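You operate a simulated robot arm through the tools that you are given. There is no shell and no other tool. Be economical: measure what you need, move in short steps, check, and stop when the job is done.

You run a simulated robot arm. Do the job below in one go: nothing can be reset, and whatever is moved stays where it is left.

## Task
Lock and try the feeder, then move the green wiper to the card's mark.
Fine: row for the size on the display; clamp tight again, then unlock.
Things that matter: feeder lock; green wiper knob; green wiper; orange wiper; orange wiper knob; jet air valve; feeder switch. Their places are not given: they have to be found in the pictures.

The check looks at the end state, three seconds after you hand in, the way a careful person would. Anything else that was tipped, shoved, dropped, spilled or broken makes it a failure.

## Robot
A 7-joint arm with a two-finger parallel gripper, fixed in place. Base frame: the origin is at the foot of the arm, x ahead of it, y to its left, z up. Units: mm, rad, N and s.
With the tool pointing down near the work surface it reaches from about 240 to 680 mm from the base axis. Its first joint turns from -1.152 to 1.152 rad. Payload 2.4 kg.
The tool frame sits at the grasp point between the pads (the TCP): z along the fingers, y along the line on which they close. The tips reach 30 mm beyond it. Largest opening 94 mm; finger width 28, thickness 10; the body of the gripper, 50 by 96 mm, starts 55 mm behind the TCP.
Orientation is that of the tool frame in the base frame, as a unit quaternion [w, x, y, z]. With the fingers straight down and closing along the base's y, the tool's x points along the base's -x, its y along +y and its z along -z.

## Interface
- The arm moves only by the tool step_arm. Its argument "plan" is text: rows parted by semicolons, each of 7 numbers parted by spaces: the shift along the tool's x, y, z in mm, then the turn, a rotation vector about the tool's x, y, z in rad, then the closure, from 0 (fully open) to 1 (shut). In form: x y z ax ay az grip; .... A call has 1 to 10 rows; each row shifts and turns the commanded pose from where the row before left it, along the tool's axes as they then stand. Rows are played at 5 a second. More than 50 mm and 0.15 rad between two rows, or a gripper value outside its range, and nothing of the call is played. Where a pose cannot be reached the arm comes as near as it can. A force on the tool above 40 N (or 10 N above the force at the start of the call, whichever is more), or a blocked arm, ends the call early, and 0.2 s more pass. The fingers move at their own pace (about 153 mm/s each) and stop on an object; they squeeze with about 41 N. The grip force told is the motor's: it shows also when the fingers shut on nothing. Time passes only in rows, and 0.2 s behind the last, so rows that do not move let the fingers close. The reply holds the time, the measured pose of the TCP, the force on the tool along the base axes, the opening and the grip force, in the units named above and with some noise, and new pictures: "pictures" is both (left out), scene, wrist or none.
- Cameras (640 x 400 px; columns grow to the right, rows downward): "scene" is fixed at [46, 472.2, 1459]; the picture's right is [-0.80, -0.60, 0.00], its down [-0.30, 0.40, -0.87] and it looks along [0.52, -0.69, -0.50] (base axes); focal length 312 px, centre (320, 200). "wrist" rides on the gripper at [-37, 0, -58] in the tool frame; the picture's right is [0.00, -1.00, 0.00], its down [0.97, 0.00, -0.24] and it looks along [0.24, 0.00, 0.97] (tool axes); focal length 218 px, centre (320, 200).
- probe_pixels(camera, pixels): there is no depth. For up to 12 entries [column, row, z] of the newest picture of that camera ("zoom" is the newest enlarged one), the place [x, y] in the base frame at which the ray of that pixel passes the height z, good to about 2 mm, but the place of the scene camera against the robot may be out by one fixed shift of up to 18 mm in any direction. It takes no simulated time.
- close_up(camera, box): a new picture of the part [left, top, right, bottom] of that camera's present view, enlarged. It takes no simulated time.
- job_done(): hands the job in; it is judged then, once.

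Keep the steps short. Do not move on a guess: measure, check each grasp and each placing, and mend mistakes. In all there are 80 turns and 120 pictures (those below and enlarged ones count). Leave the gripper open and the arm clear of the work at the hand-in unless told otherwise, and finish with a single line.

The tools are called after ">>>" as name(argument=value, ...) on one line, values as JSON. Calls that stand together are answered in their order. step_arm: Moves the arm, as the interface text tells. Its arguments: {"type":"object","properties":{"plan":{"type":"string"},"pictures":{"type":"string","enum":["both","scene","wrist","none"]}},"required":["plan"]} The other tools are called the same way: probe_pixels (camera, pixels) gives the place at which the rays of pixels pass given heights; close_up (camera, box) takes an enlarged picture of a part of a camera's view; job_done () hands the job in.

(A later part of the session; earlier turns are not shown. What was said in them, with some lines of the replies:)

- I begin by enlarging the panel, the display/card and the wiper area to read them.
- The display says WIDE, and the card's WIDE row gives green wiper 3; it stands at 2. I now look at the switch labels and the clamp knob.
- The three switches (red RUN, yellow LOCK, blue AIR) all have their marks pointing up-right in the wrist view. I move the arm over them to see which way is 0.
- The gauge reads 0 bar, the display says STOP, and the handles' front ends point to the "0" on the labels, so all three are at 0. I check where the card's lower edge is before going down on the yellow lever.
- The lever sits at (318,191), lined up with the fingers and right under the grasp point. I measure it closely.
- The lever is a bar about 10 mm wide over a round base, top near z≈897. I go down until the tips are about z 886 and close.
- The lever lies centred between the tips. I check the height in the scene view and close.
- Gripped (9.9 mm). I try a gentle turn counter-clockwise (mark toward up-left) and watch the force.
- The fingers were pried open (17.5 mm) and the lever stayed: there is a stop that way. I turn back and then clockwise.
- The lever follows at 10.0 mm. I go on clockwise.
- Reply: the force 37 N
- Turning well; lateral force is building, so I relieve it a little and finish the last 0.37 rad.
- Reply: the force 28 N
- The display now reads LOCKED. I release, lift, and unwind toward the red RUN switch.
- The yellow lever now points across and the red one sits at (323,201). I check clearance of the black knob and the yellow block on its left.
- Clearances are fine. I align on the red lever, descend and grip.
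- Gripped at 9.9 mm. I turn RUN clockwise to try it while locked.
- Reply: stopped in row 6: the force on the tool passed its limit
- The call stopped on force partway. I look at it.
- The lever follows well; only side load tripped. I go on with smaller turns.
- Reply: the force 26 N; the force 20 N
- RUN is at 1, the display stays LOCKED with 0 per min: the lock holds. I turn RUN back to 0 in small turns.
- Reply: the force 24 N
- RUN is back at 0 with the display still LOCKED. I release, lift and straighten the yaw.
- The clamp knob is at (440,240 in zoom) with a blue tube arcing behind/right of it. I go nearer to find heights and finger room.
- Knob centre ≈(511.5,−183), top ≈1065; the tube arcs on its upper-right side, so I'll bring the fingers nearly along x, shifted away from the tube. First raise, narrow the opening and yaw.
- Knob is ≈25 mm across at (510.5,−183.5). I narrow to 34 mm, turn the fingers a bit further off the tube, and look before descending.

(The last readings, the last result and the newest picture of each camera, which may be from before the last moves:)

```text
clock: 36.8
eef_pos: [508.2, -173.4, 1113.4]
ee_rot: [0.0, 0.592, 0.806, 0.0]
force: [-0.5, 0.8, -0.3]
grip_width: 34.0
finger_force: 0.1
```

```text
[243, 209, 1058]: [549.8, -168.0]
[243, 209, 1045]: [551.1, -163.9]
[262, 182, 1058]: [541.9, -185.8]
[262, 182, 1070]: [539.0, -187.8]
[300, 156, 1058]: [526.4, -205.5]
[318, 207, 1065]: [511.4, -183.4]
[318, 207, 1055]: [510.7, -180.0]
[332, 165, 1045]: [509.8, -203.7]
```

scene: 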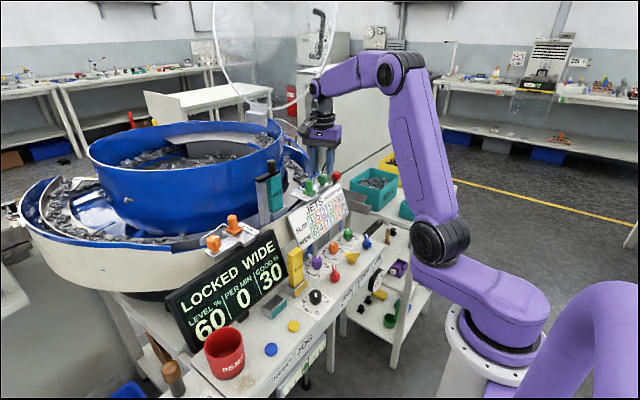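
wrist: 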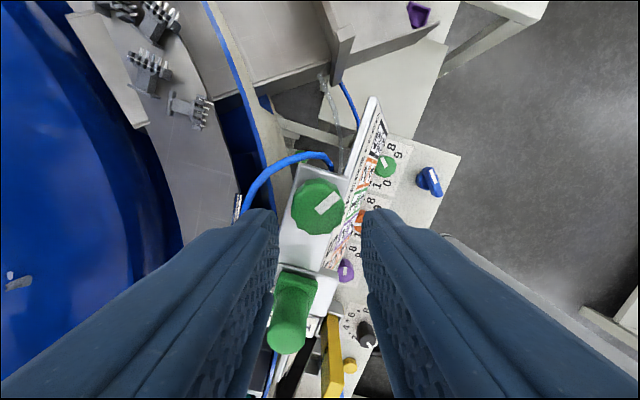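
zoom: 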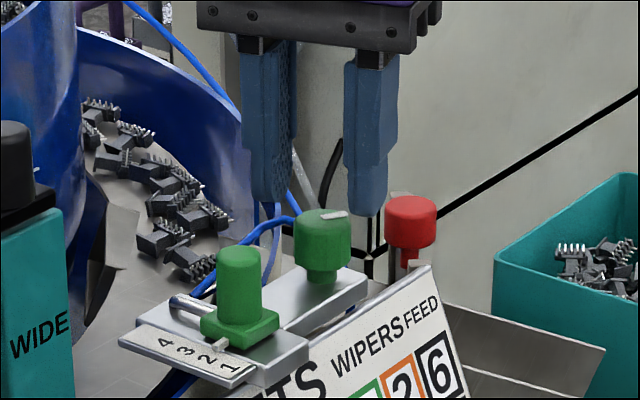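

Clearances worked out: narrow to 31 mm, shift 2 mm, descend slowly to tips ≈1049.

>>> step_arm(plan="-2 0 0 0 0 0 0.67;0 0 12 0 0 0 0.67;0 0 12 0 0 0 0.67;0 0 10 0 0 0 0.67;0 0 0 0 0 0 0.67", pictures="wrist")

>>> close_up(camera="scene", box=[290, 140, 354, 204])

```text
clock: 38.0
eef_pos: [508.6, -176.6, 1078.1]
ee_rot: [0.001, 0.592, 0.806, 0.0]
force: [-0.8, 0.5, 0.3]
grip_width: 30.9
finger_force: 0.0
```

wrist: 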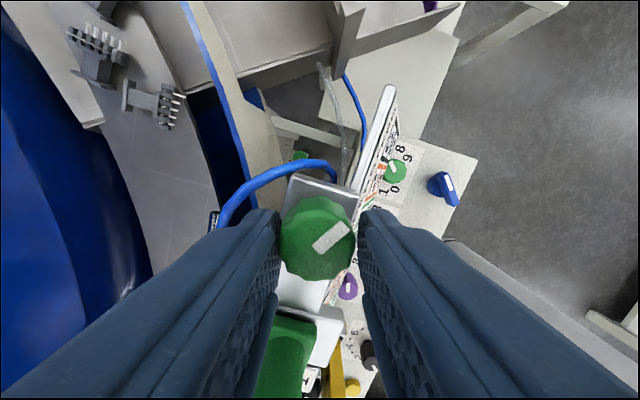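

```text
6.25 times, centred on (322, 172) of scene
```

zoom: 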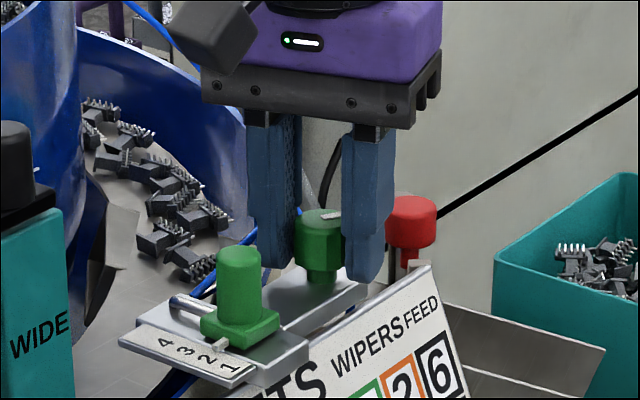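

The fingers straddle the head without touching the tube. I close and try a small counter-clockwise turn.

>>> step_arm(plan="0 0 0 0 0 0 1;0 0 0 0 0 0 1;0 0 0 0 0 0 1", pictures="none")

>>> step_arm(plan="0 -0.4 0 0 0 -0.06 1;0 -0.4 0 0 0 -0.06 1;0 -0.4 0 0 0 -0.06 1;0 -0.4 0 0 0 -0.06 1", pictures="wrist")

```text
clock: 38.8
eef_pos: [509.3, -175.5, 1078.7]
ee_rot: [0.001, 0.592, 0.806, 0.001]
force: [11.4, 1.0, -7.3]
grip_width: 25.1
finger_force: 45.4
```

```text
clock: 39.8
eef_pos: [508.7, -176.6, 1078.7]
ee_rot: [0.001, 0.491, 0.871, 0.001]
force: [18.2, 4.2, -11.8]
grip_width: 25.2
finger_force: 45.0
```

wrist: 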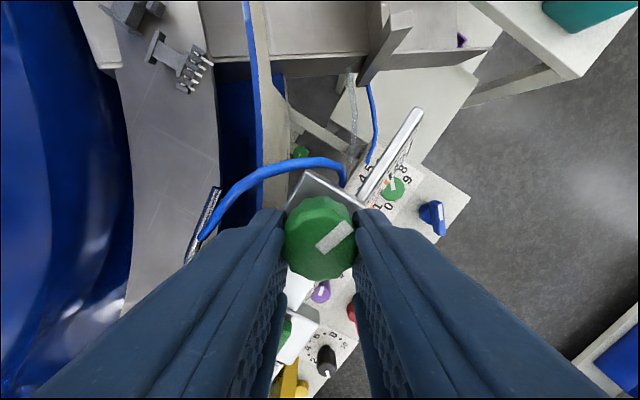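

The knob turns with the gripper. I continue counter-clockwise to ~0.65 rad total.

>>> step_arm(plan="0 0.3 0 0 0 -0.06 1;0 -0.4 0 0 0 -0.06 1;0 -0.4 0 0 0 -0.06 1;0 -0.4 0 0 0 -0.06 1;0 -0.4 0 0 0 -0.06 1;0 -0.4 0 0 0 -0.06 1;0 -0.4 0 0 0 -0.06 1", pictures="both")

```text
clock: 41.4
eef_pos: [506.8, -178.2, 1077.3]
ee_rot: [0.0, 0.299, 0.954, 0.0]
force: [22.2, 6.9, -15.7]
grip_width: 25.2
finger_force: 44.8
```

scene: 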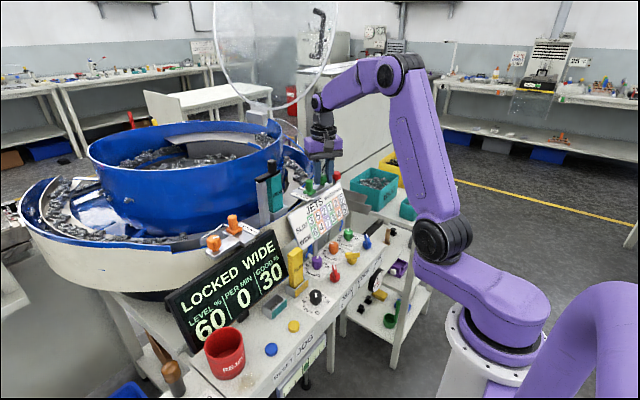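
wrist: 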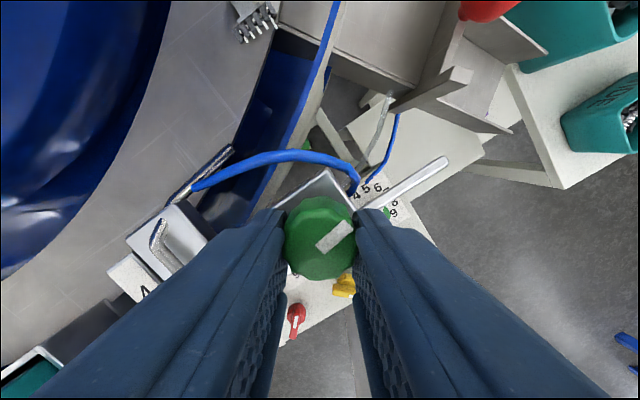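

Turned 0.66 rad so far. I ratchet: open slightly, turn back around the knob, regrip, and turn again.

>>> step_arm(plan="0 0 0 0 0 0 0.67;0 0.4 0 0 0 0.066 0.67;0 0.9 0 0 0 0.132 0.67;0 0.9 0 0 0 0.132 0.67;0 0.9 0 0 0 0.132 0.67;0 0.9 0 0 0 0.132 0.67;0 0.5 0 0 0 0.066 0.67;0 0 0 0 0 0 0.67", pictures="wrist")

```text
clock: 43.2
eef_pos: [509.1, -176.7, 1077.7]
ee_rot: [0.0, 0.593, 0.805, 0.0]
force: [0.0, 0.7, 0.3]
grip_width: 31.0
finger_force: 0.0
```

wrist: 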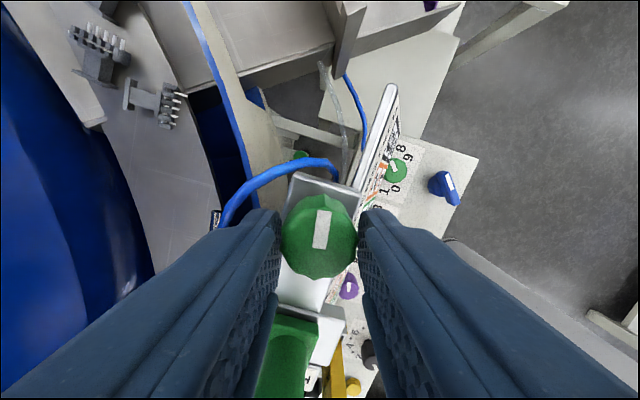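

The mark has turned (screen angle changed ~38°). Second stroke.

>>> step_arm(plan="0 0.7 0 0 0 0 1;0 0 0 0 0 0 1;0 0 0 0 0 0 1;0 -0.4 0 0 0 -0.06 1;0 -0.4 0 0 0 -0.06 1;0 -0.4 0 0 0 -0.06 1;0 -0.4 0 0 0 -0.06 1;0 -0.4 0 0 0 -0.06 1", pictures="none")

>>> step_arm(plan="0 0 0 0 0 -0.06 1;0 -0.4 0 0 0 -0.06 1;0 -0.4 0 0 0 -0.06 1;0 -0.4 0 0 0 -0.06 1;0 -0.4 0 0 0 -0.06 1;0 -0.4 0 0 0 -0.06 1", pictures="wrist")

```text
clock: 45.0
eef_pos: [508.5, -176.0, 1077.8]
ee_rot: [-0.002, 0.464, 0.886, 0.0]
force: [-5.9, 0.6, -6.1]
grip_width: 25.3
finger_force: 45.3
```

```text
clock: 46.4
eef_pos: [507.1, -177.3, 1077.8]
ee_rot: [0.001, 0.298, 0.955, -0.001]
force: [0.6, -1.2, -9.6]
grip_width: 25.4
finger_force: 44.3
```

wrist: 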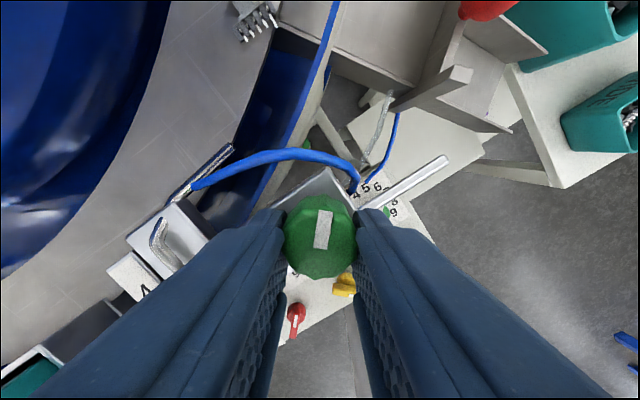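

76° so far. One more stroke to be well loose.

>>> step_arm(plan="0 0 0 0 0 0 0.67;0 0.4 0 0 0 0.066 0.67;0 0.9 0 0 0 0.132 0.67;0 0.9 0 0 0 0.132 0.67;0 0.9 0 0 0 0.132 0.67;0 0.9 0 0 0 0.132 0.67;0 0.5 0 0 0 0.066 0.67;0 0 0 0 0 0 1;0 0 0 0 0 0 1;0 0 0 0 0 0 1", pictures="none")

>>> step_arm(plan="0 -0.4 0 0 0 -0.06 1;0 -0.4 0 0 0 -0.06 1;0 -0.4 0 0 0 -0.06 1;0 -0.4 0 0 0 -0.06 1;0 -0.4 0 0 0 -0.06 1;0 -0.4 0 0 0 -0.06 1;0 -0.4 0 0 0 -0.06 1;0 -0.4 0 0 0 -0.06 1", pictures="wrist")

```text
clock: 48.6
eef_pos: [509.0, -175.0, 1077.7]
ee_rot: [-0.001, 0.592, 0.806, 0.0]
force: [-9.3, -1.1, 1.8]
grip_width: 25.5
finger_force: 44.4
```

```text
clock: 50.4
eef_pos: [507.2, -176.6, 1078.3]
ee_rot: [0.0, 0.383, 0.924, 0.0]
force: [-7.1, -5.5, -5.6]
grip_width: 25.5
finger_force: 45.0
```

wrist: 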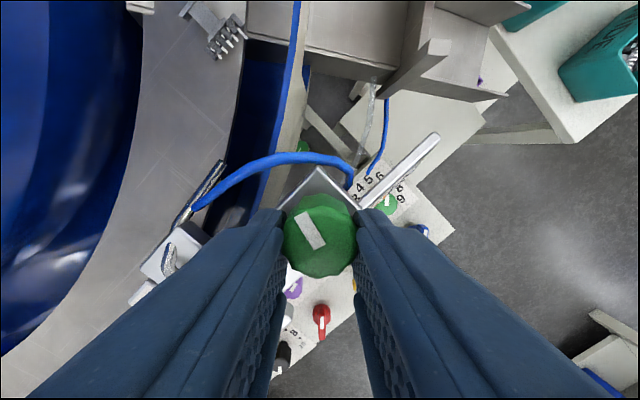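

Loosened about 103°. I release, lift and move above the wiper handle for a look.

>>> step_arm(plan="0 0 0 0 0 0 0.67;0 0 -30 0 0 0 0.67;0 0 -40 0 0 0 0.5;0 0 -20 0 0 -0.131 0.5;0 0 0 0 0 -0.131 0.5;0 0 0 0 0 -0.131 0.5;0 0 0 0 0 -0.131 0.5;0 0 0 0 0 -0.131 0.5;13 30 0 0 0 -0.131 0.5;13 30 0 0 0 0 0.5", pictures="both")

>>> close_up(camera="wrist", box=[240, 100, 420, 212])

>>> close_up(camera="scene", box=[290, 160, 354, 200])

```text
clock: 52.6
eef_pos: [484.4, -114.4, 1168.0]
ee_rot: [0.0, -0.001, 1.0, 0.0]
force: [-0.1, 1.4, 0.5]
grip_width: 47.0
finger_force: 0.1
```

scene: 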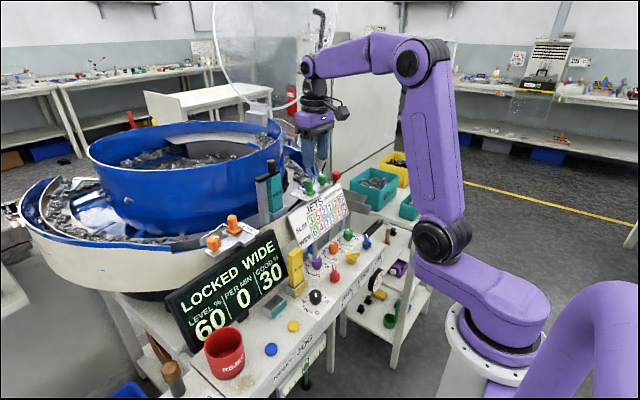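
wrist: 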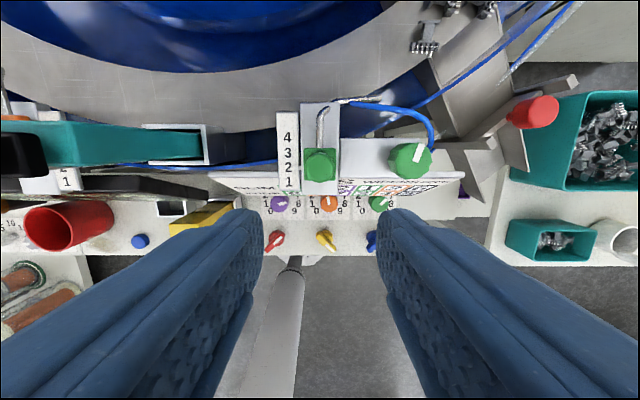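

```text
3.56 times, centred on (330, 156) of wrist
```

zoom: 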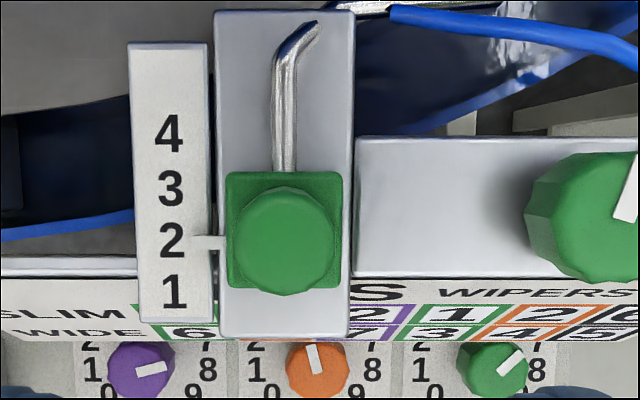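

```text
10.00 times, centred on (322, 180) of scene
```

zoom: 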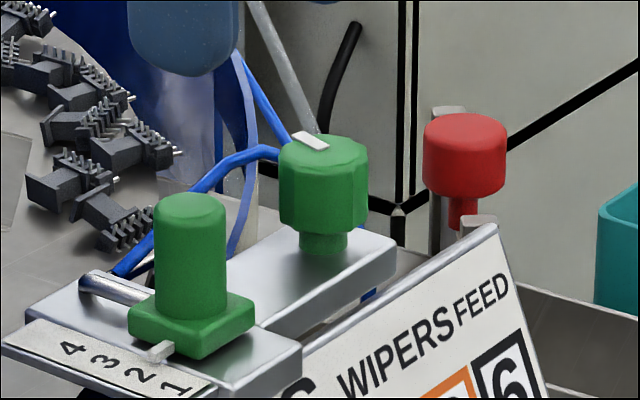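

>>> probe_pixels(camera="zoom", pixels=[[180, 300, 1040]])

>>> probe_pixels(camera="wrist", pixels=[[288, 137.3, 1040], [288, 152.6, 1040], [288, 167.2, 1040], [288, 182.0, 1040], [298, 168, 1042], [320, 166.5, 1080], [320, 166.5, 1090], [320, 164.5, 1045]])

```text
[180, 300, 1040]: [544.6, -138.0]
```

```text
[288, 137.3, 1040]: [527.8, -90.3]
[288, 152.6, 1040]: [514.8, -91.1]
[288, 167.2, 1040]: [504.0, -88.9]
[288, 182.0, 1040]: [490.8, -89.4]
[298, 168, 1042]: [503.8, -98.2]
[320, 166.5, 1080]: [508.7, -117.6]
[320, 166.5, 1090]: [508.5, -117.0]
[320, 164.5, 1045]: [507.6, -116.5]
```

The pointer stands at 2; number spacing is ≈12.3 mm, so the wiper must go +12.3 mm in x. Handle centre ≈(508,−117). I move above it and descend to tips ≈1060.

>>> step_arm(plan="-23.6 -2.6 0 0 0 0 0.5;0 0 35 0 0 0 0.5;0 0 25 0 0 0 0.5;0 0 17 0 0 0 0.5;0 0 0 0 0 0 0.5", pictures="both")

>>> close_up(camera="scene", box=[280, 150, 360, 200])

```text
clock: 53.8
eef_pos: [508.4, -116.6, 1090.6]
ee_rot: [0.0, 0.0, 1.0, 0.0]
force: [0.4, 0.8, -0.2]
grip_width: 47.1
finger_force: 0.1
```

scene: 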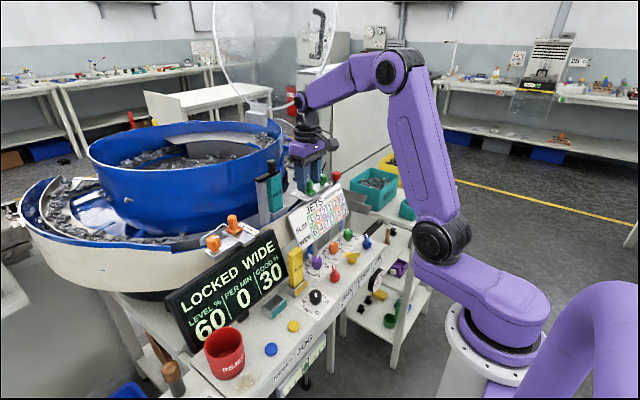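
wrist: 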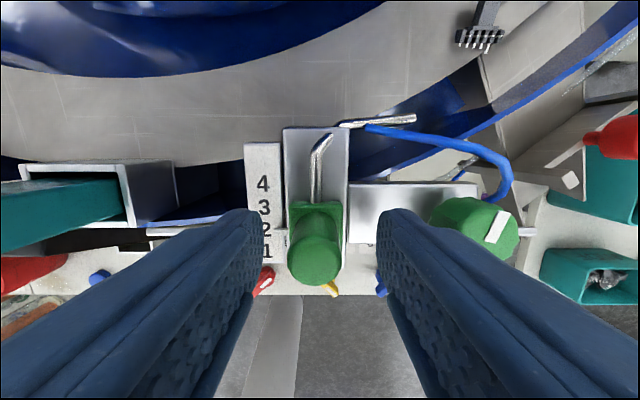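

```text
8.00 times, centred on (320, 175) of scene
```

zoom: 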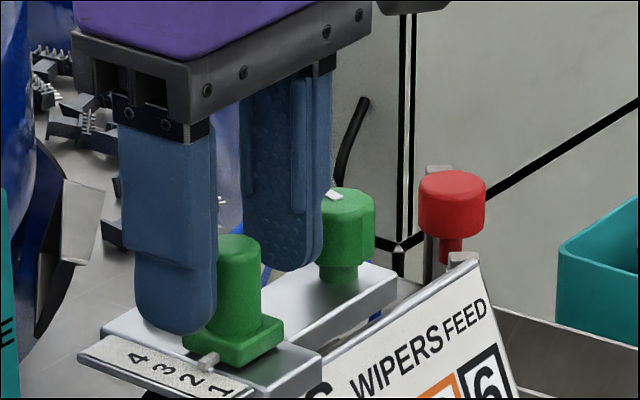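

The handle is between the fingers. I close and check.

>>> step_arm(plan="0 1 0 0 0 0 0.7;0 0 0 0 0 0 1;0 0 0 0 0 0 1;0 0 0 0 0 0 1", pictures="wrist")

```text
clock: 54.8
eef_pos: [509.8, -116.0, 1091.0]
ee_rot: [-0.001, -0.002, 1.0, 0.001]
force: [0.4, 7.3, -1.9]
grip_width: 18.6
finger_force: 45.2
```

wrist: 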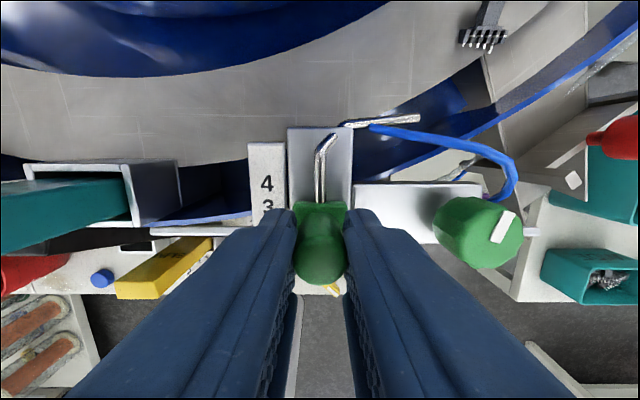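

Handle held at 18.6 mm. I slide it gently in +x, first 6 mm.

>>> step_arm(plan="-2 0.5 0 0 0 0 1;-2 0 0 0 0 0 1;-2 0 0 0 0 0 1;0 0 0 0 0 0 1", pictures="both")

>>> close_up(camera="scene", box=[280, 160, 344, 200])

```text
clock: 55.8
eef_pos: [514.1, -114.8, 1090.5]
ee_rot: [-0.001, 0.0, 1.0, 0.0]
force: [-0.1, 12.0, -5.4]
grip_width: 18.4
finger_force: 44.9
```

scene: 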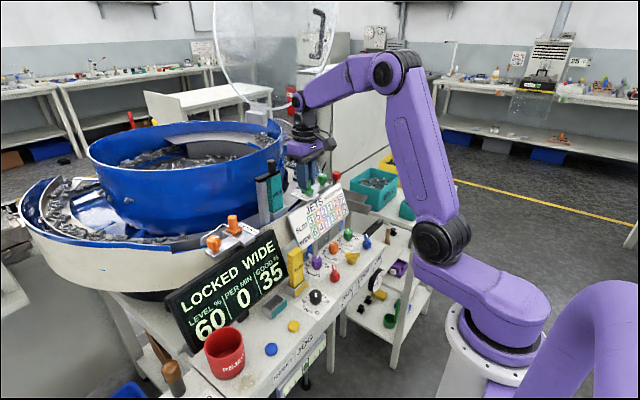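
wrist: 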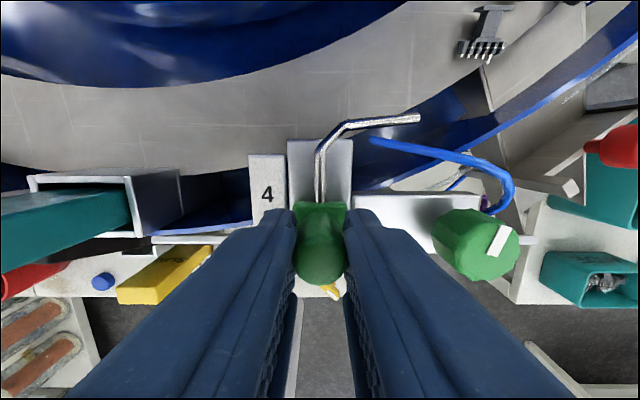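

```text
10.00 times, centred on (312, 180) of scene
```

zoom: 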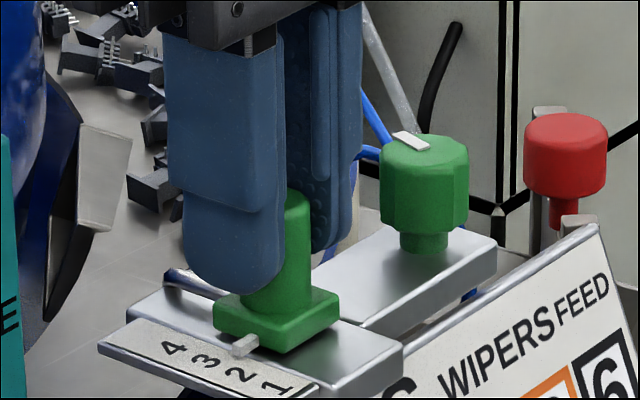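

It slides freely (GOOD rose to 35, pointer halfway). I move the remaining ≈6.3 mm.

>>> step_arm(plan="-2.1 0.4 0 0 0 0 1;-2.1 0 0 0 0 0 1;-2.1 0 0 0 0 0 1;0 0 0 0 0 0 1", pictures="both")

>>> close_up(camera="scene", box=[280, 160, 344, 200])

```text
clock: 56.8
eef_pos: [522.2, -114.9, 1091.7]
ee_rot: [0.001, -0.002, 1.0, 0.0]
force: [0.4, 13.7, -7.3]
grip_width: 18.5
finger_force: 44.9
```

scene: 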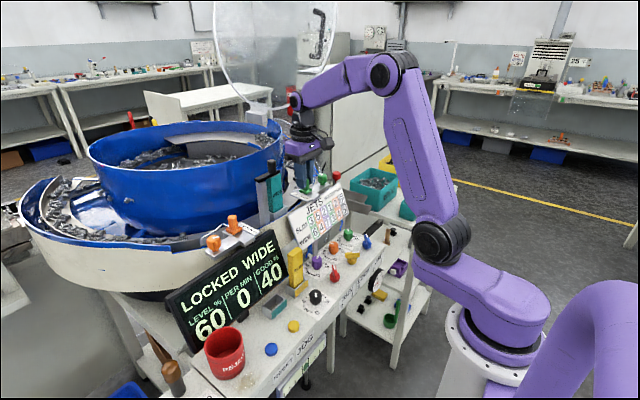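
wrist: 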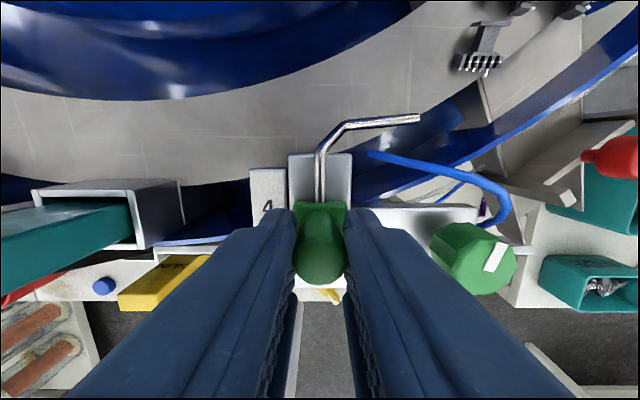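

```text
10.00 times, centred on (312, 180) of scene
```

zoom: 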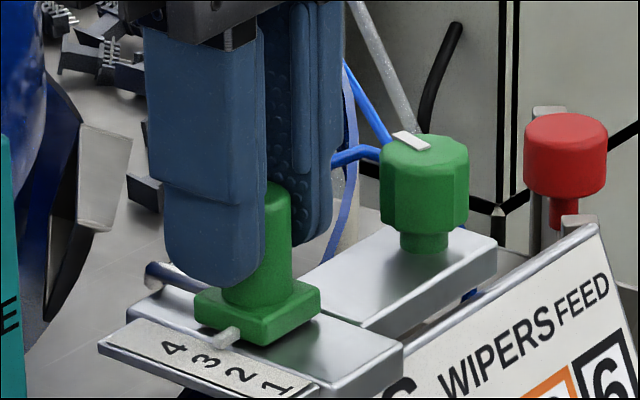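

Pointer is at about 3 and GOOD rose to 40. I release, back up and check from above.

>>> step_arm(plan="0 0 0 0 0 0 0.5;0 0 0 0 0 0 0.5;0 0 -38 0 0 0 0.5;19 0 -39 0 0 0 0.5;19 0 0 0 0 0 0.5;0 0 0 0 0 0 0.5", pictures="wrist")

>>> close_up(camera="wrist", box=[240, 100, 420, 212])

```text
clock: 58.2
eef_pos: [482.6, -116.0, 1168.1]
ee_rot: [0.0, 0.0, 1.0, 0.0]
force: [-0.3, 0.1, 0.4]
grip_width: 46.8
finger_force: 0.1
```

wrist: 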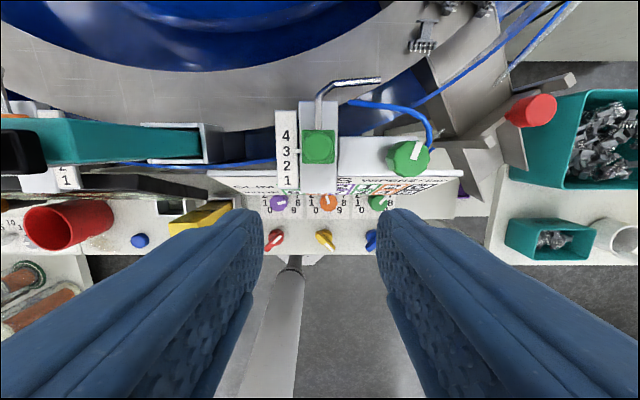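

```text
3.56 times, centred on (330, 156) of wrist
```

zoom: 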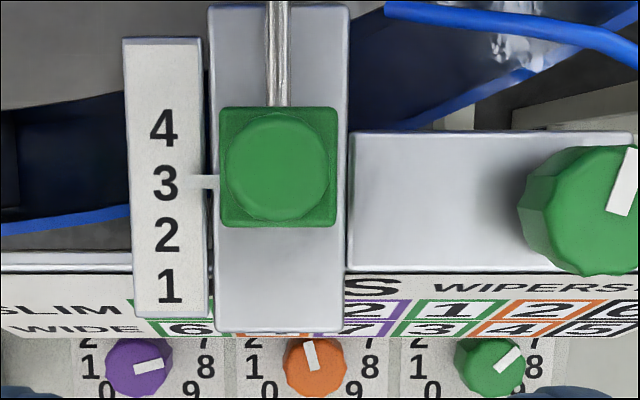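

>>> close_up(camera="wrist", box=[270, 130, 318, 160])

```text
13.33 times, centred on (294, 145) of wrist
```

zoom: 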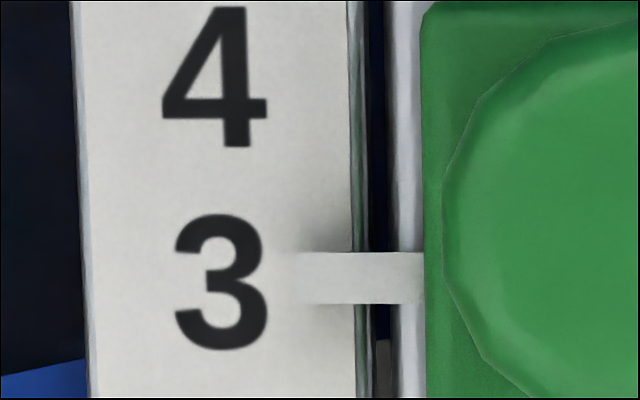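

Pointer is on 3 within 0.3 mm. Now back to the clamp knob to tighten clockwise.

>>> step_arm(plan="-12 -31 0 0 0 0 0.67;-12 -31 0 0 0 0 0.67;0 0 0 0 0 0.15 0.67;0 0 0 0 0 0.15 0.67;0 0 0 0 0 0.15 0.67;0 0 0 0 0 0.157 0.67;0 0 40 0 0 0 0.67;0 0 15 0 0 0 0.67;0 0 0 0 0 0 0.67", pictures="wrist")

```text
refused: row 6 steps farther than a row can; nothing moved
```

>>> step_arm(plan="-12 -31 0 0 0 0 0.67;-12 -31 0 0 0 0 0.67;0 0 0 0 0 0.122 0.67;0 0 0 0 0 0.122 0.67;0 0 0 0 0 0.121 0.67;0 0 0 0 0 0.121 0.67;0 0 0 0 0 0.121 0.67;0 0 40 0 0 0 0.67;0 0 15 0 0 0 0.67;0 0 0 0 0 0 0.67", pictures="wrist")

>>> probe_pixels(camera="wrist", pixels=[[320, 207, 1065]])

```text
clock: 60.4
eef_pos: [506.6, -177.2, 1111.9]
ee_rot: [0.0, 0.299, 0.954, 0.0]
force: [-0.5, -0.3, -0.4]
grip_width: 31.2
finger_force: 0.1
```

wrist: 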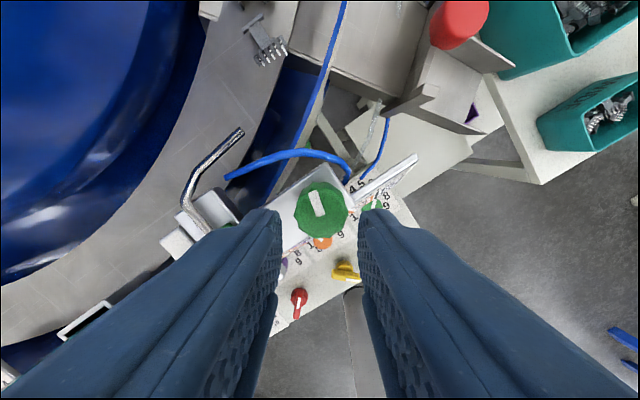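

```text
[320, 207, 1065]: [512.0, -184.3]
```

Centred over the knob. Descend and grip, then first clockwise stroke.

>>> step_arm(plan="0 0 17 0 0 0 0.67;0 0 17 0 0 0 0.67;0 0 0 0 0 0 1;0 0 0 0 0 0 1;0 0 0 0 0 0 1", pictures="wrist")

>>> step_arm(plan="0 0.4 0 0 0 0.066 1;0 0.4 0 0 0 0.066 1;0 0.4 0 0 0 0.066 1;0 0.4 0 0 0 0.066 1;0 0.4 0 0 0 0.066 1;0 0.4 0 0 0 0.066 1;0 0.4 0 0 0 0.066 1;0 0.4 0 0 0 0.066 1;0 0.4 0 0 0 0.066 1;0 0.4 0 0 0 0.066 1", pictures="wrist")

```text
clock: 61.6
eef_pos: [507.8, -179.4, 1080.5]
ee_rot: [0.002, 0.299, 0.954, 0.0]
force: [-7.4, -1.7, 27.6]
grip_width: 25.1
finger_force: 45.0
```

wrist: 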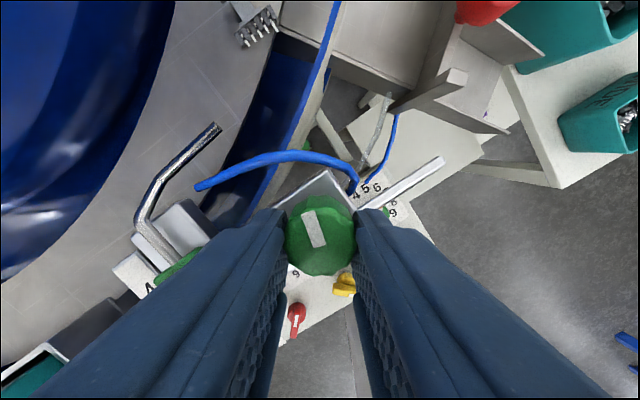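

```text
clock: 63.8
eef_pos: [509.5, -175.3, 1081.0]
ee_rot: [0.001, 0.592, 0.806, 0.0]
force: [-7.9, -8.7, 29.4]
grip_width: 25.1
finger_force: 44.9
```

wrist: 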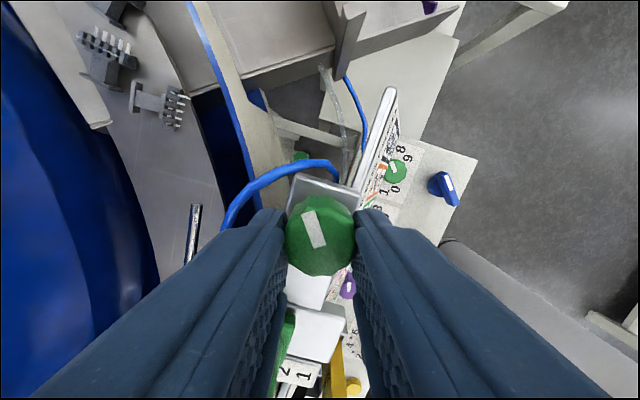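

First stroke done (0.66 of 1.80). I ratchet back, relieving the vertical force, and make stroke two.

>>> step_arm(plan="0 0 0 0 0 0 0.67;0 -0.9 0 0 0 -0.132 0.67;0 -0.9 0 0 0 -0.132 0.67;0 -0.9 0 0 0 -0.132 0.67;0 -0.9 0 0 0 -0.132 0.67;0 -0.9 -0.5 0 0 -0.132 0.67;0 0 0 0 0 0 1;0 0 0 0 0 0 1;0 0 0 0 0 0 1", pictures="none")

>>> step_arm(plan="0 0.4 0 0 0 0.066 1;0 0.4 0 0 0 0.066 1;0 0.4 0 0 0 0.066 1;0 0.4 0 0 0 0.066 1;0 0.4 0 0 0 0.066 1;0 0.4 0 0 0 0.066 1;0 0.4 0 0 0 0.066 1;0 0.4 0 0 0 0.066 1;0 0.4 0 0 0 0.066 1;0 0.4 0 0 0 0.066 1", pictures="wrist")

```text
clock: 65.8
eef_pos: [505.7, -177.5, 1078.4]
ee_rot: [-0.001, 0.299, 0.954, 0.0]
force: [1.6, -0.1, -0.8]
grip_width: 25.3
finger_force: 44.6
```

```text
clock: 68.0
eef_pos: [508.8, -175.6, 1079.7]
ee_rot: [0.0, 0.592, 0.806, 0.0]
force: [-1.4, -2.2, -3.4]
grip_width: 25.2
finger_force: 45.1
```

wrist: 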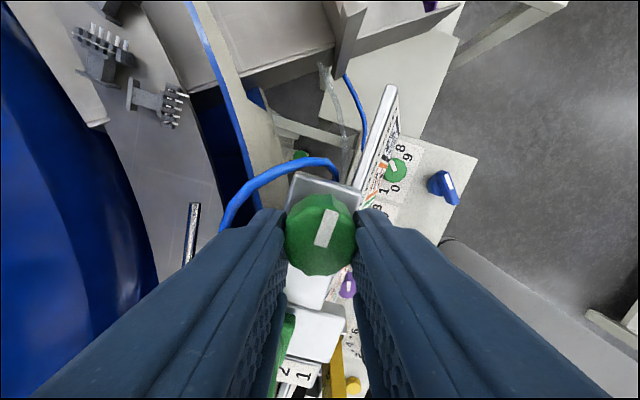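

Now 1.32 of 1.80. Third stroke, watching for the stop.

>>> step_arm(plan="0 0 0 0 0 0 0.67;0 -0.9 0 0 0 -0.132 0.67;0 -0.9 0 0 0 -0.132 0.67;0 -0.9 0 0 0 -0.132 0.67;0 -0.9 0 0 0 -0.132 0.67;0 -0.9 0 0 0 -0.132 0.67;0 0 0 0 0 0 1;0 0 0 0 0 0 1;0 0 0 0 0 0 1", pictures="none")

>>> step_arm(plan="0 0.4 0 0 0 0.066 1;0 0.4 0 0 0 0.066 1;0 0.4 0 0 0 0.066 1;0 0.4 0 0 0 0.066 1;0 0.4 0 0 0 0.066 1;0 0.4 0 0 0 0.066 1;0 0.4 0 0 0 0.066 1;0 0.4 0 0 0 0.066 1;0 0.4 0 0 0 0.066 1;0 0.4 0 0 0 0.066 1", pictures="wrist")

```text
clock: 70.0
eef_pos: [506.2, -178.0, 1080.3]
ee_rot: [0.0, 0.298, 0.955, -0.001]
force: [3.7, 2.1, -0.8]
grip_width: 25.3
finger_force: 45.2
```

```text
clock: 72.2
eef_pos: [509.4, -175.3, 1079.4]
ee_rot: [0.001, 0.592, 0.806, 0.001]
force: [4.3, 3.7, 9.4]
grip_width: 25.1
finger_force: 44.8
```

wrist: 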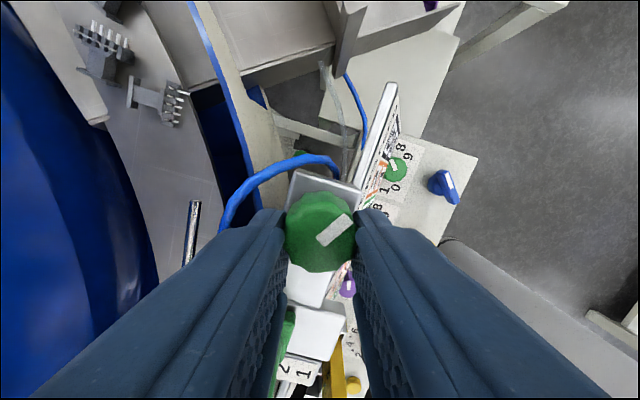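

>>> close_up(camera="wrist", box=[270, 185, 370, 285])

>>> close_up(camera="scene", box=[290, 160, 354, 200])

```text
4.00 times, centred on (320, 235) of wrist
```

zoom: 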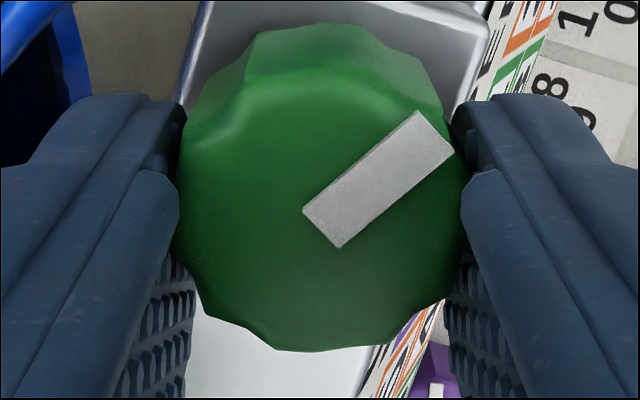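

```text
10.00 times, centred on (322, 180) of scene
```

zoom: 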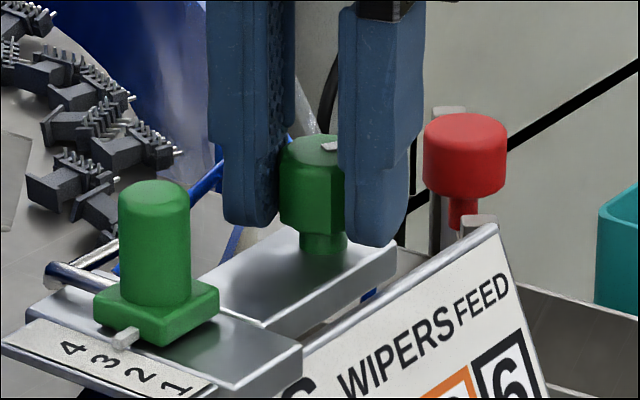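

The mark is still ~5° short of its starting angle, so I turn a bit further clockwise while gripped.

>>> step_arm(plan="0 0.3 0 0 0 0.05 1;0 0.3 0 0 0 0.05 1;0 0.3 0 0 0 0.05 1;0 0 0 0 0 0 1", pictures="wrist")

>>> close_up(camera="wrist", box=[270, 185, 370, 285])

```text
clock: 73.2
eef_pos: [509.3, -174.9, 1079.1]
ee_rot: [0.0, 0.651, 0.759, 0.0]
force: [6.5, 5.0, 5.7]
grip_width: 25.3
finger_force: 45.0
```

wrist: 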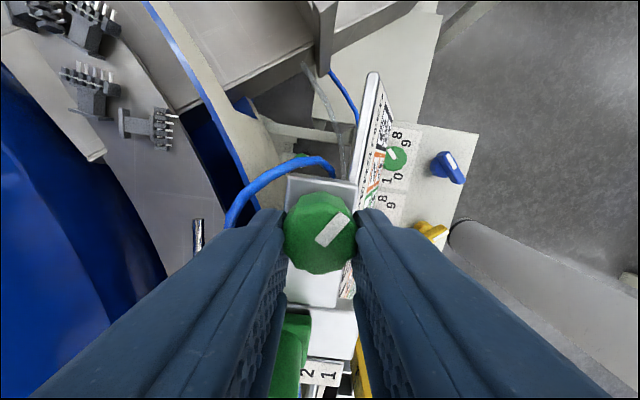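

```text
4.00 times, centred on (320, 235) of wrist
```

zoom: 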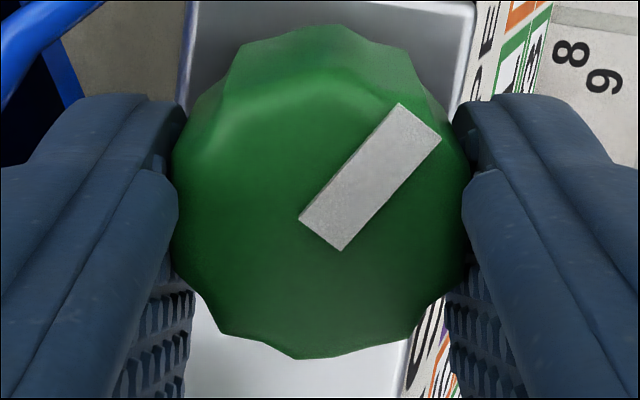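

The knob no longer moves and the gripper slips on it; its mark is back at the starting angle, so it is tight. I release, lift and go to the lock lever.

>>> step_arm(plan="0 0 0 0 0 0 0.67;0 0 0 0 0 0 0.67;0 0 -45 0 0 0 0.67;0 0 -45 0 0 0 0.67;17.3 -33.5 0 0 0 0 0.45;17.3 -33.5 0 0 0 0 0.45;17.3 -33.5 0 0 0 0 0.45;17.3 -33.5 0 0 0 0 0.45;0 0 0 0 0 0 0.45", pictures="both")

>>> close_up(camera="scene", box=[290, 160, 354, 200])

```text
clock: 75.2
eef_pos: [366.6, -127.7, 1169.7]
ee_rot: [-0.001, 0.65, 0.76, 0.0]
force: [-0.3, 0.6, -0.2]
grip_width: 51.9
finger_force: 0.0
```

scene: 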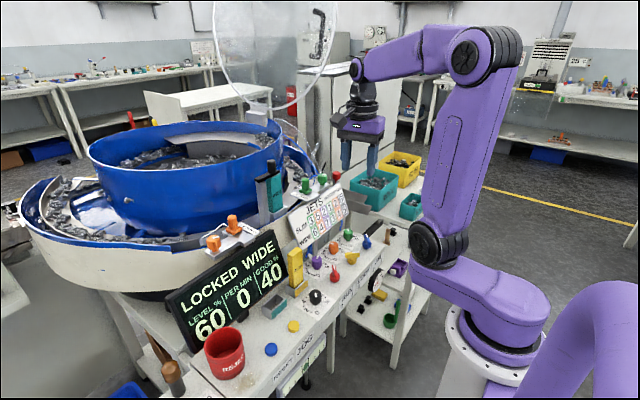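
wrist: 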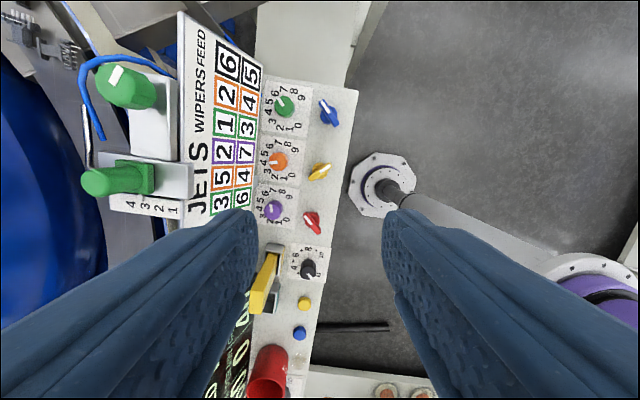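

```text
10.00 times, centred on (322, 180) of scene
```

zoom: 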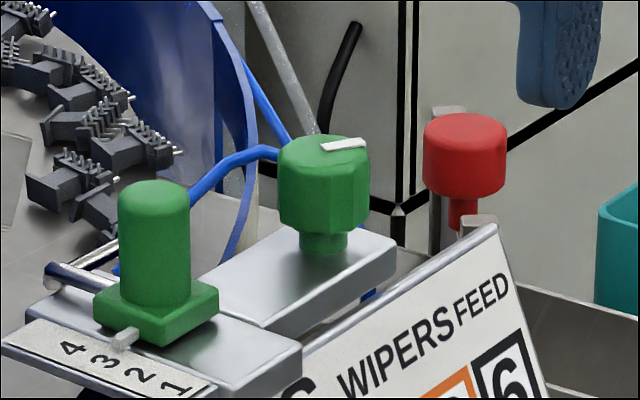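

The clamp mark matches its original position and the wiper stays at 3. I turn to match the yellow lever and descend.

>>> step_arm(plan="0 0 0 0 0 0.134 0.45;0 0 0 0 0 0.134 0.45;0 0 0 0 0 0.134 0.45;0 0 0 0 0 0.134 0.45;0 0 40 0 0 0.134 0.45;0 0 40 0 0 0.134 0.45;0 0 40 0 0 0.134 0.45;0 0 40 0 0 0 0.45;0 0 20 0 0 0 0.45;0 0 0 0 0 0 0.45", pictures="wrist")

```text
clock: 77.4
eef_pos: [366.7, -127.6, 991.0]
ee_rot: [0.0, 0.924, 0.383, 0.0]
force: [0.6, 0.6, 0.3]
grip_width: 51.4
finger_force: 0.0
```

wrist: 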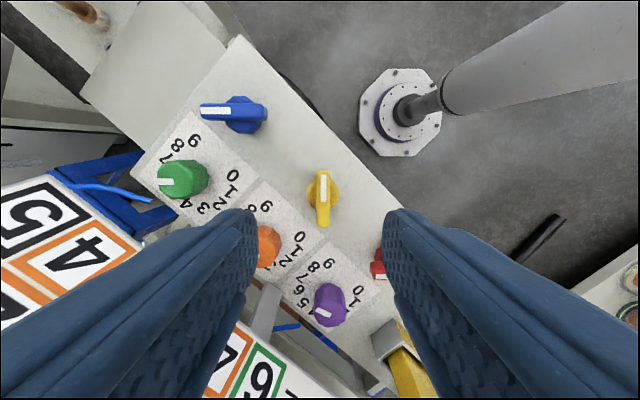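

Aligned. Descend, grip and check.

>>> step_arm(plan="-0.5 -1.5 35 0 0 0 0.45;0 0 25 0 0 0 0.45;0 0 15 0 0 0 0.5;0 0 0 0 0 0 1;0 0 0 0 0 0 1;0 0 0 0 0 0 1", pictures="wrist")

```text
clock: 78.8
eef_pos: [365.5, -126.3, 913.1]
ee_rot: [0.0, 0.924, 0.383, 0.0]
force: [-2.0, 3.2, -2.4]
grip_width: 9.6
finger_force: 43.4
```

wrist: 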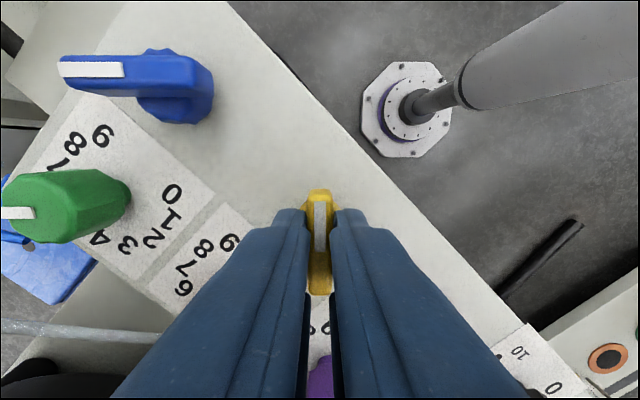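

Gripped at 9.6 mm. I turn the lock counter-clockwise back to 0 in small turns.

>>> step_arm(plan="0 0 0 0 0 -0.06 1;0 0 0 0 0 -0.06 1;0 0 0 0 0 -0.06 1;0 0 0 0 0 -0.06 1;0 0 0 0 0 -0.06 1;0 0 0 0 0 -0.06 1;0 0 0 0 0 -0.06 1;0 0 0 0 0 -0.06 1;0 0 0 0 0 -0.06 1", pictures="none")

>>> step_arm(plan="0 0 0 0 0 -0.06 1;0 0 0 0 0 -0.06 1;0 0 0 0 0 -0.06 1;0 0 0 0 0 -0.06 1;0 0 0 0 0 -0.06 1;0 0 0 0 0 -0.06 1;0 0 0 0 0 -0.06 1;0 0 0 0 0 -0.06 1;0 0 0 0 0 -0.06 1", pictures="none")

```text
clock: 80.8
eef_pos: [365.4, -124.9, 914.1]
ee_rot: [0.0, 0.787, 0.617, 0.0]
force: [13.6, 19.4, -23.6]
grip_width: 9.9
finger_force: 43.7
```

```text
clock: 82.0
eef_pos: [366.6, -126.8, 914.6]
ee_rot: [0.0, 0.698, 0.716, 0.0]
force: [4.4, 2.6, -5.6]
grip_width: 9.9
finger_force: 43.9
stopped in row 5: the force on the tool passed its limit (the readings are from after the stop); the commanded pose is now the measured one
```

The side load tripped a stop and reset; the lever is still held. I continue.

>>> step_arm(plan="0 0 0 0 0 -0.06 1;0 0 0 0 0 -0.06 1;0 0 0 0 0 -0.06 1;0 0 0 0 0 -0.06 1;0 0 0 0 0 -0.06 1;0 0 0 0 0 -0.06 1", pictures="none")

```text
clock: 83.3
eef_pos: [365.7, -125.5, 914.4]
ee_rot: [0.0, 0.559, 0.829, 0.001]
force: [16.1, 9.2, -16.9]
grip_width: 9.8
finger_force: 43.2
```

>>> step_arm(plan="0 0.8 0.5 0 0 -0.06 1;0 0 0 0 0 -0.06 1;0 0 0 0 0 -0.06 1;0 0 0 0 0 -0.06 1;0 0 0 0 0 -0.06 1;0 0 0 0 0 -0.06 1;0 0 0 0 0 -0.06 1;0 0 0 0 0 0 1", pictures="both")

```text
clock: 85.2
eef_pos: [367.8, -126.3, 914.2]
ee_rot: [0.001, 0.375, 0.927, 0.0]
force: [12.4, 13.6, 25.0]
grip_width: 9.9
finger_force: 44.2
```

scene: 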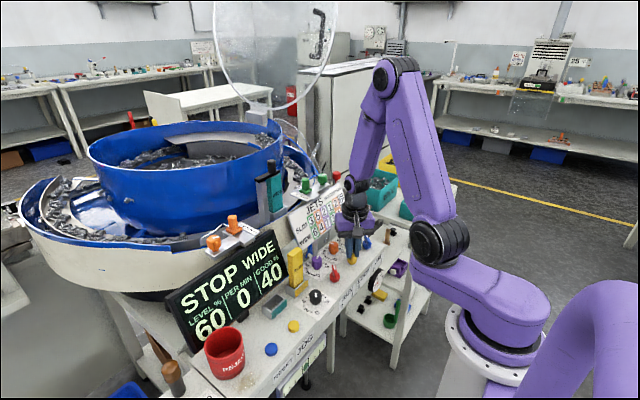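
wrist: 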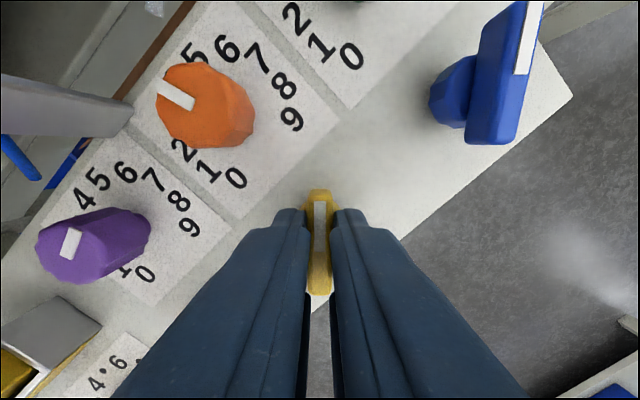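

The display is back to STOP: unlocked, and not running. I release, lift clear and check everything from above.

>>> step_arm(plan="0 0 0 0 0 0 0.3;0 0 0 0 0 0 0.3;0 0 -45 0 0 0 0.3;0 0 -45 0 0 -0.13 0;0 0 -45 0 0 -0.13 0;0 0 -45 0 0 -0.13 0;0 0 -45 0 0 -0.13 0;0 0 -45 0 0 -0.13 0;0 0 -45 0 0 -0.12 0;0 0 0 0 0 0 0", pictures="both")

>>> close_up(camera="wrist", box=[220, 50, 440, 190])

>>> close_up(camera="scene", box=[190, 150, 400, 281])

```text
clock: 87.3
eef_pos: [365.6, -125.3, 1229.8]
ee_rot: [-0.001, -0.004, 1.0, 0.0]
force: [-0.1, 1.1, 0.1]
grip_width: 94.2
finger_force: 0.1
```

scene: 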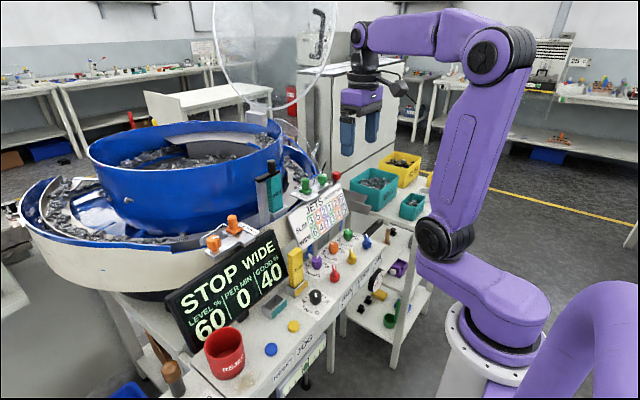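
wrist: 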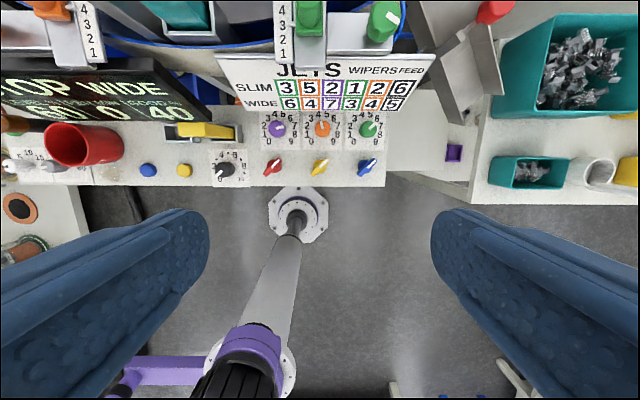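

```text
2.86 times, centred on (330, 120) of wrist
```

zoom: 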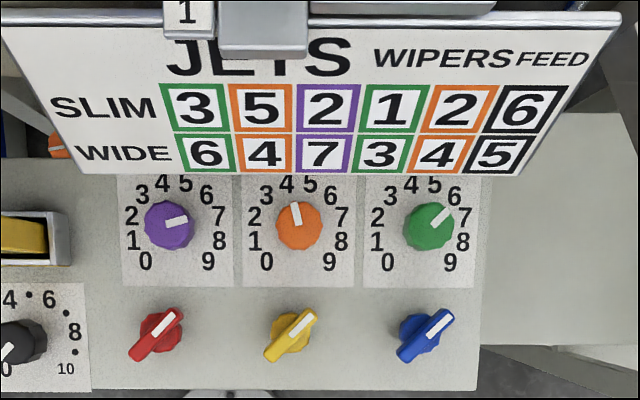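

```text
3.05 times, centred on (295, 216) of scene
```

zoom: 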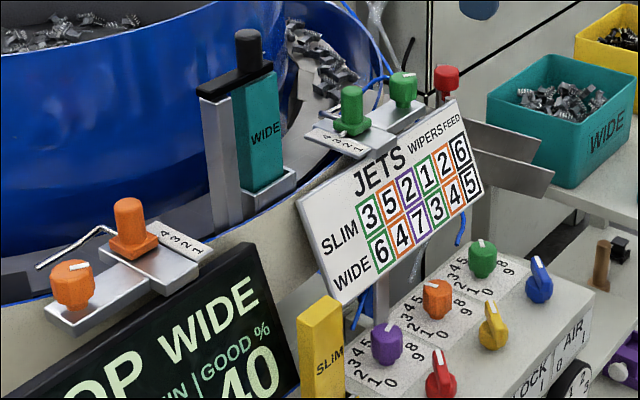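

All three switches are back at 0, the green wiper is at 3 with its clamp tight, the display reads STOP, and the gripper is open and clear. I hand in.

>>> job_done()

```text
The job is handed in.
```

The feeder was locked and tried (it stayed LOCKED at 0 per min with RUN on, and RUN went back to 0), then the green wiper was moved from 2 to 3 for WIDE, clamped tight and the feeder unlocked.
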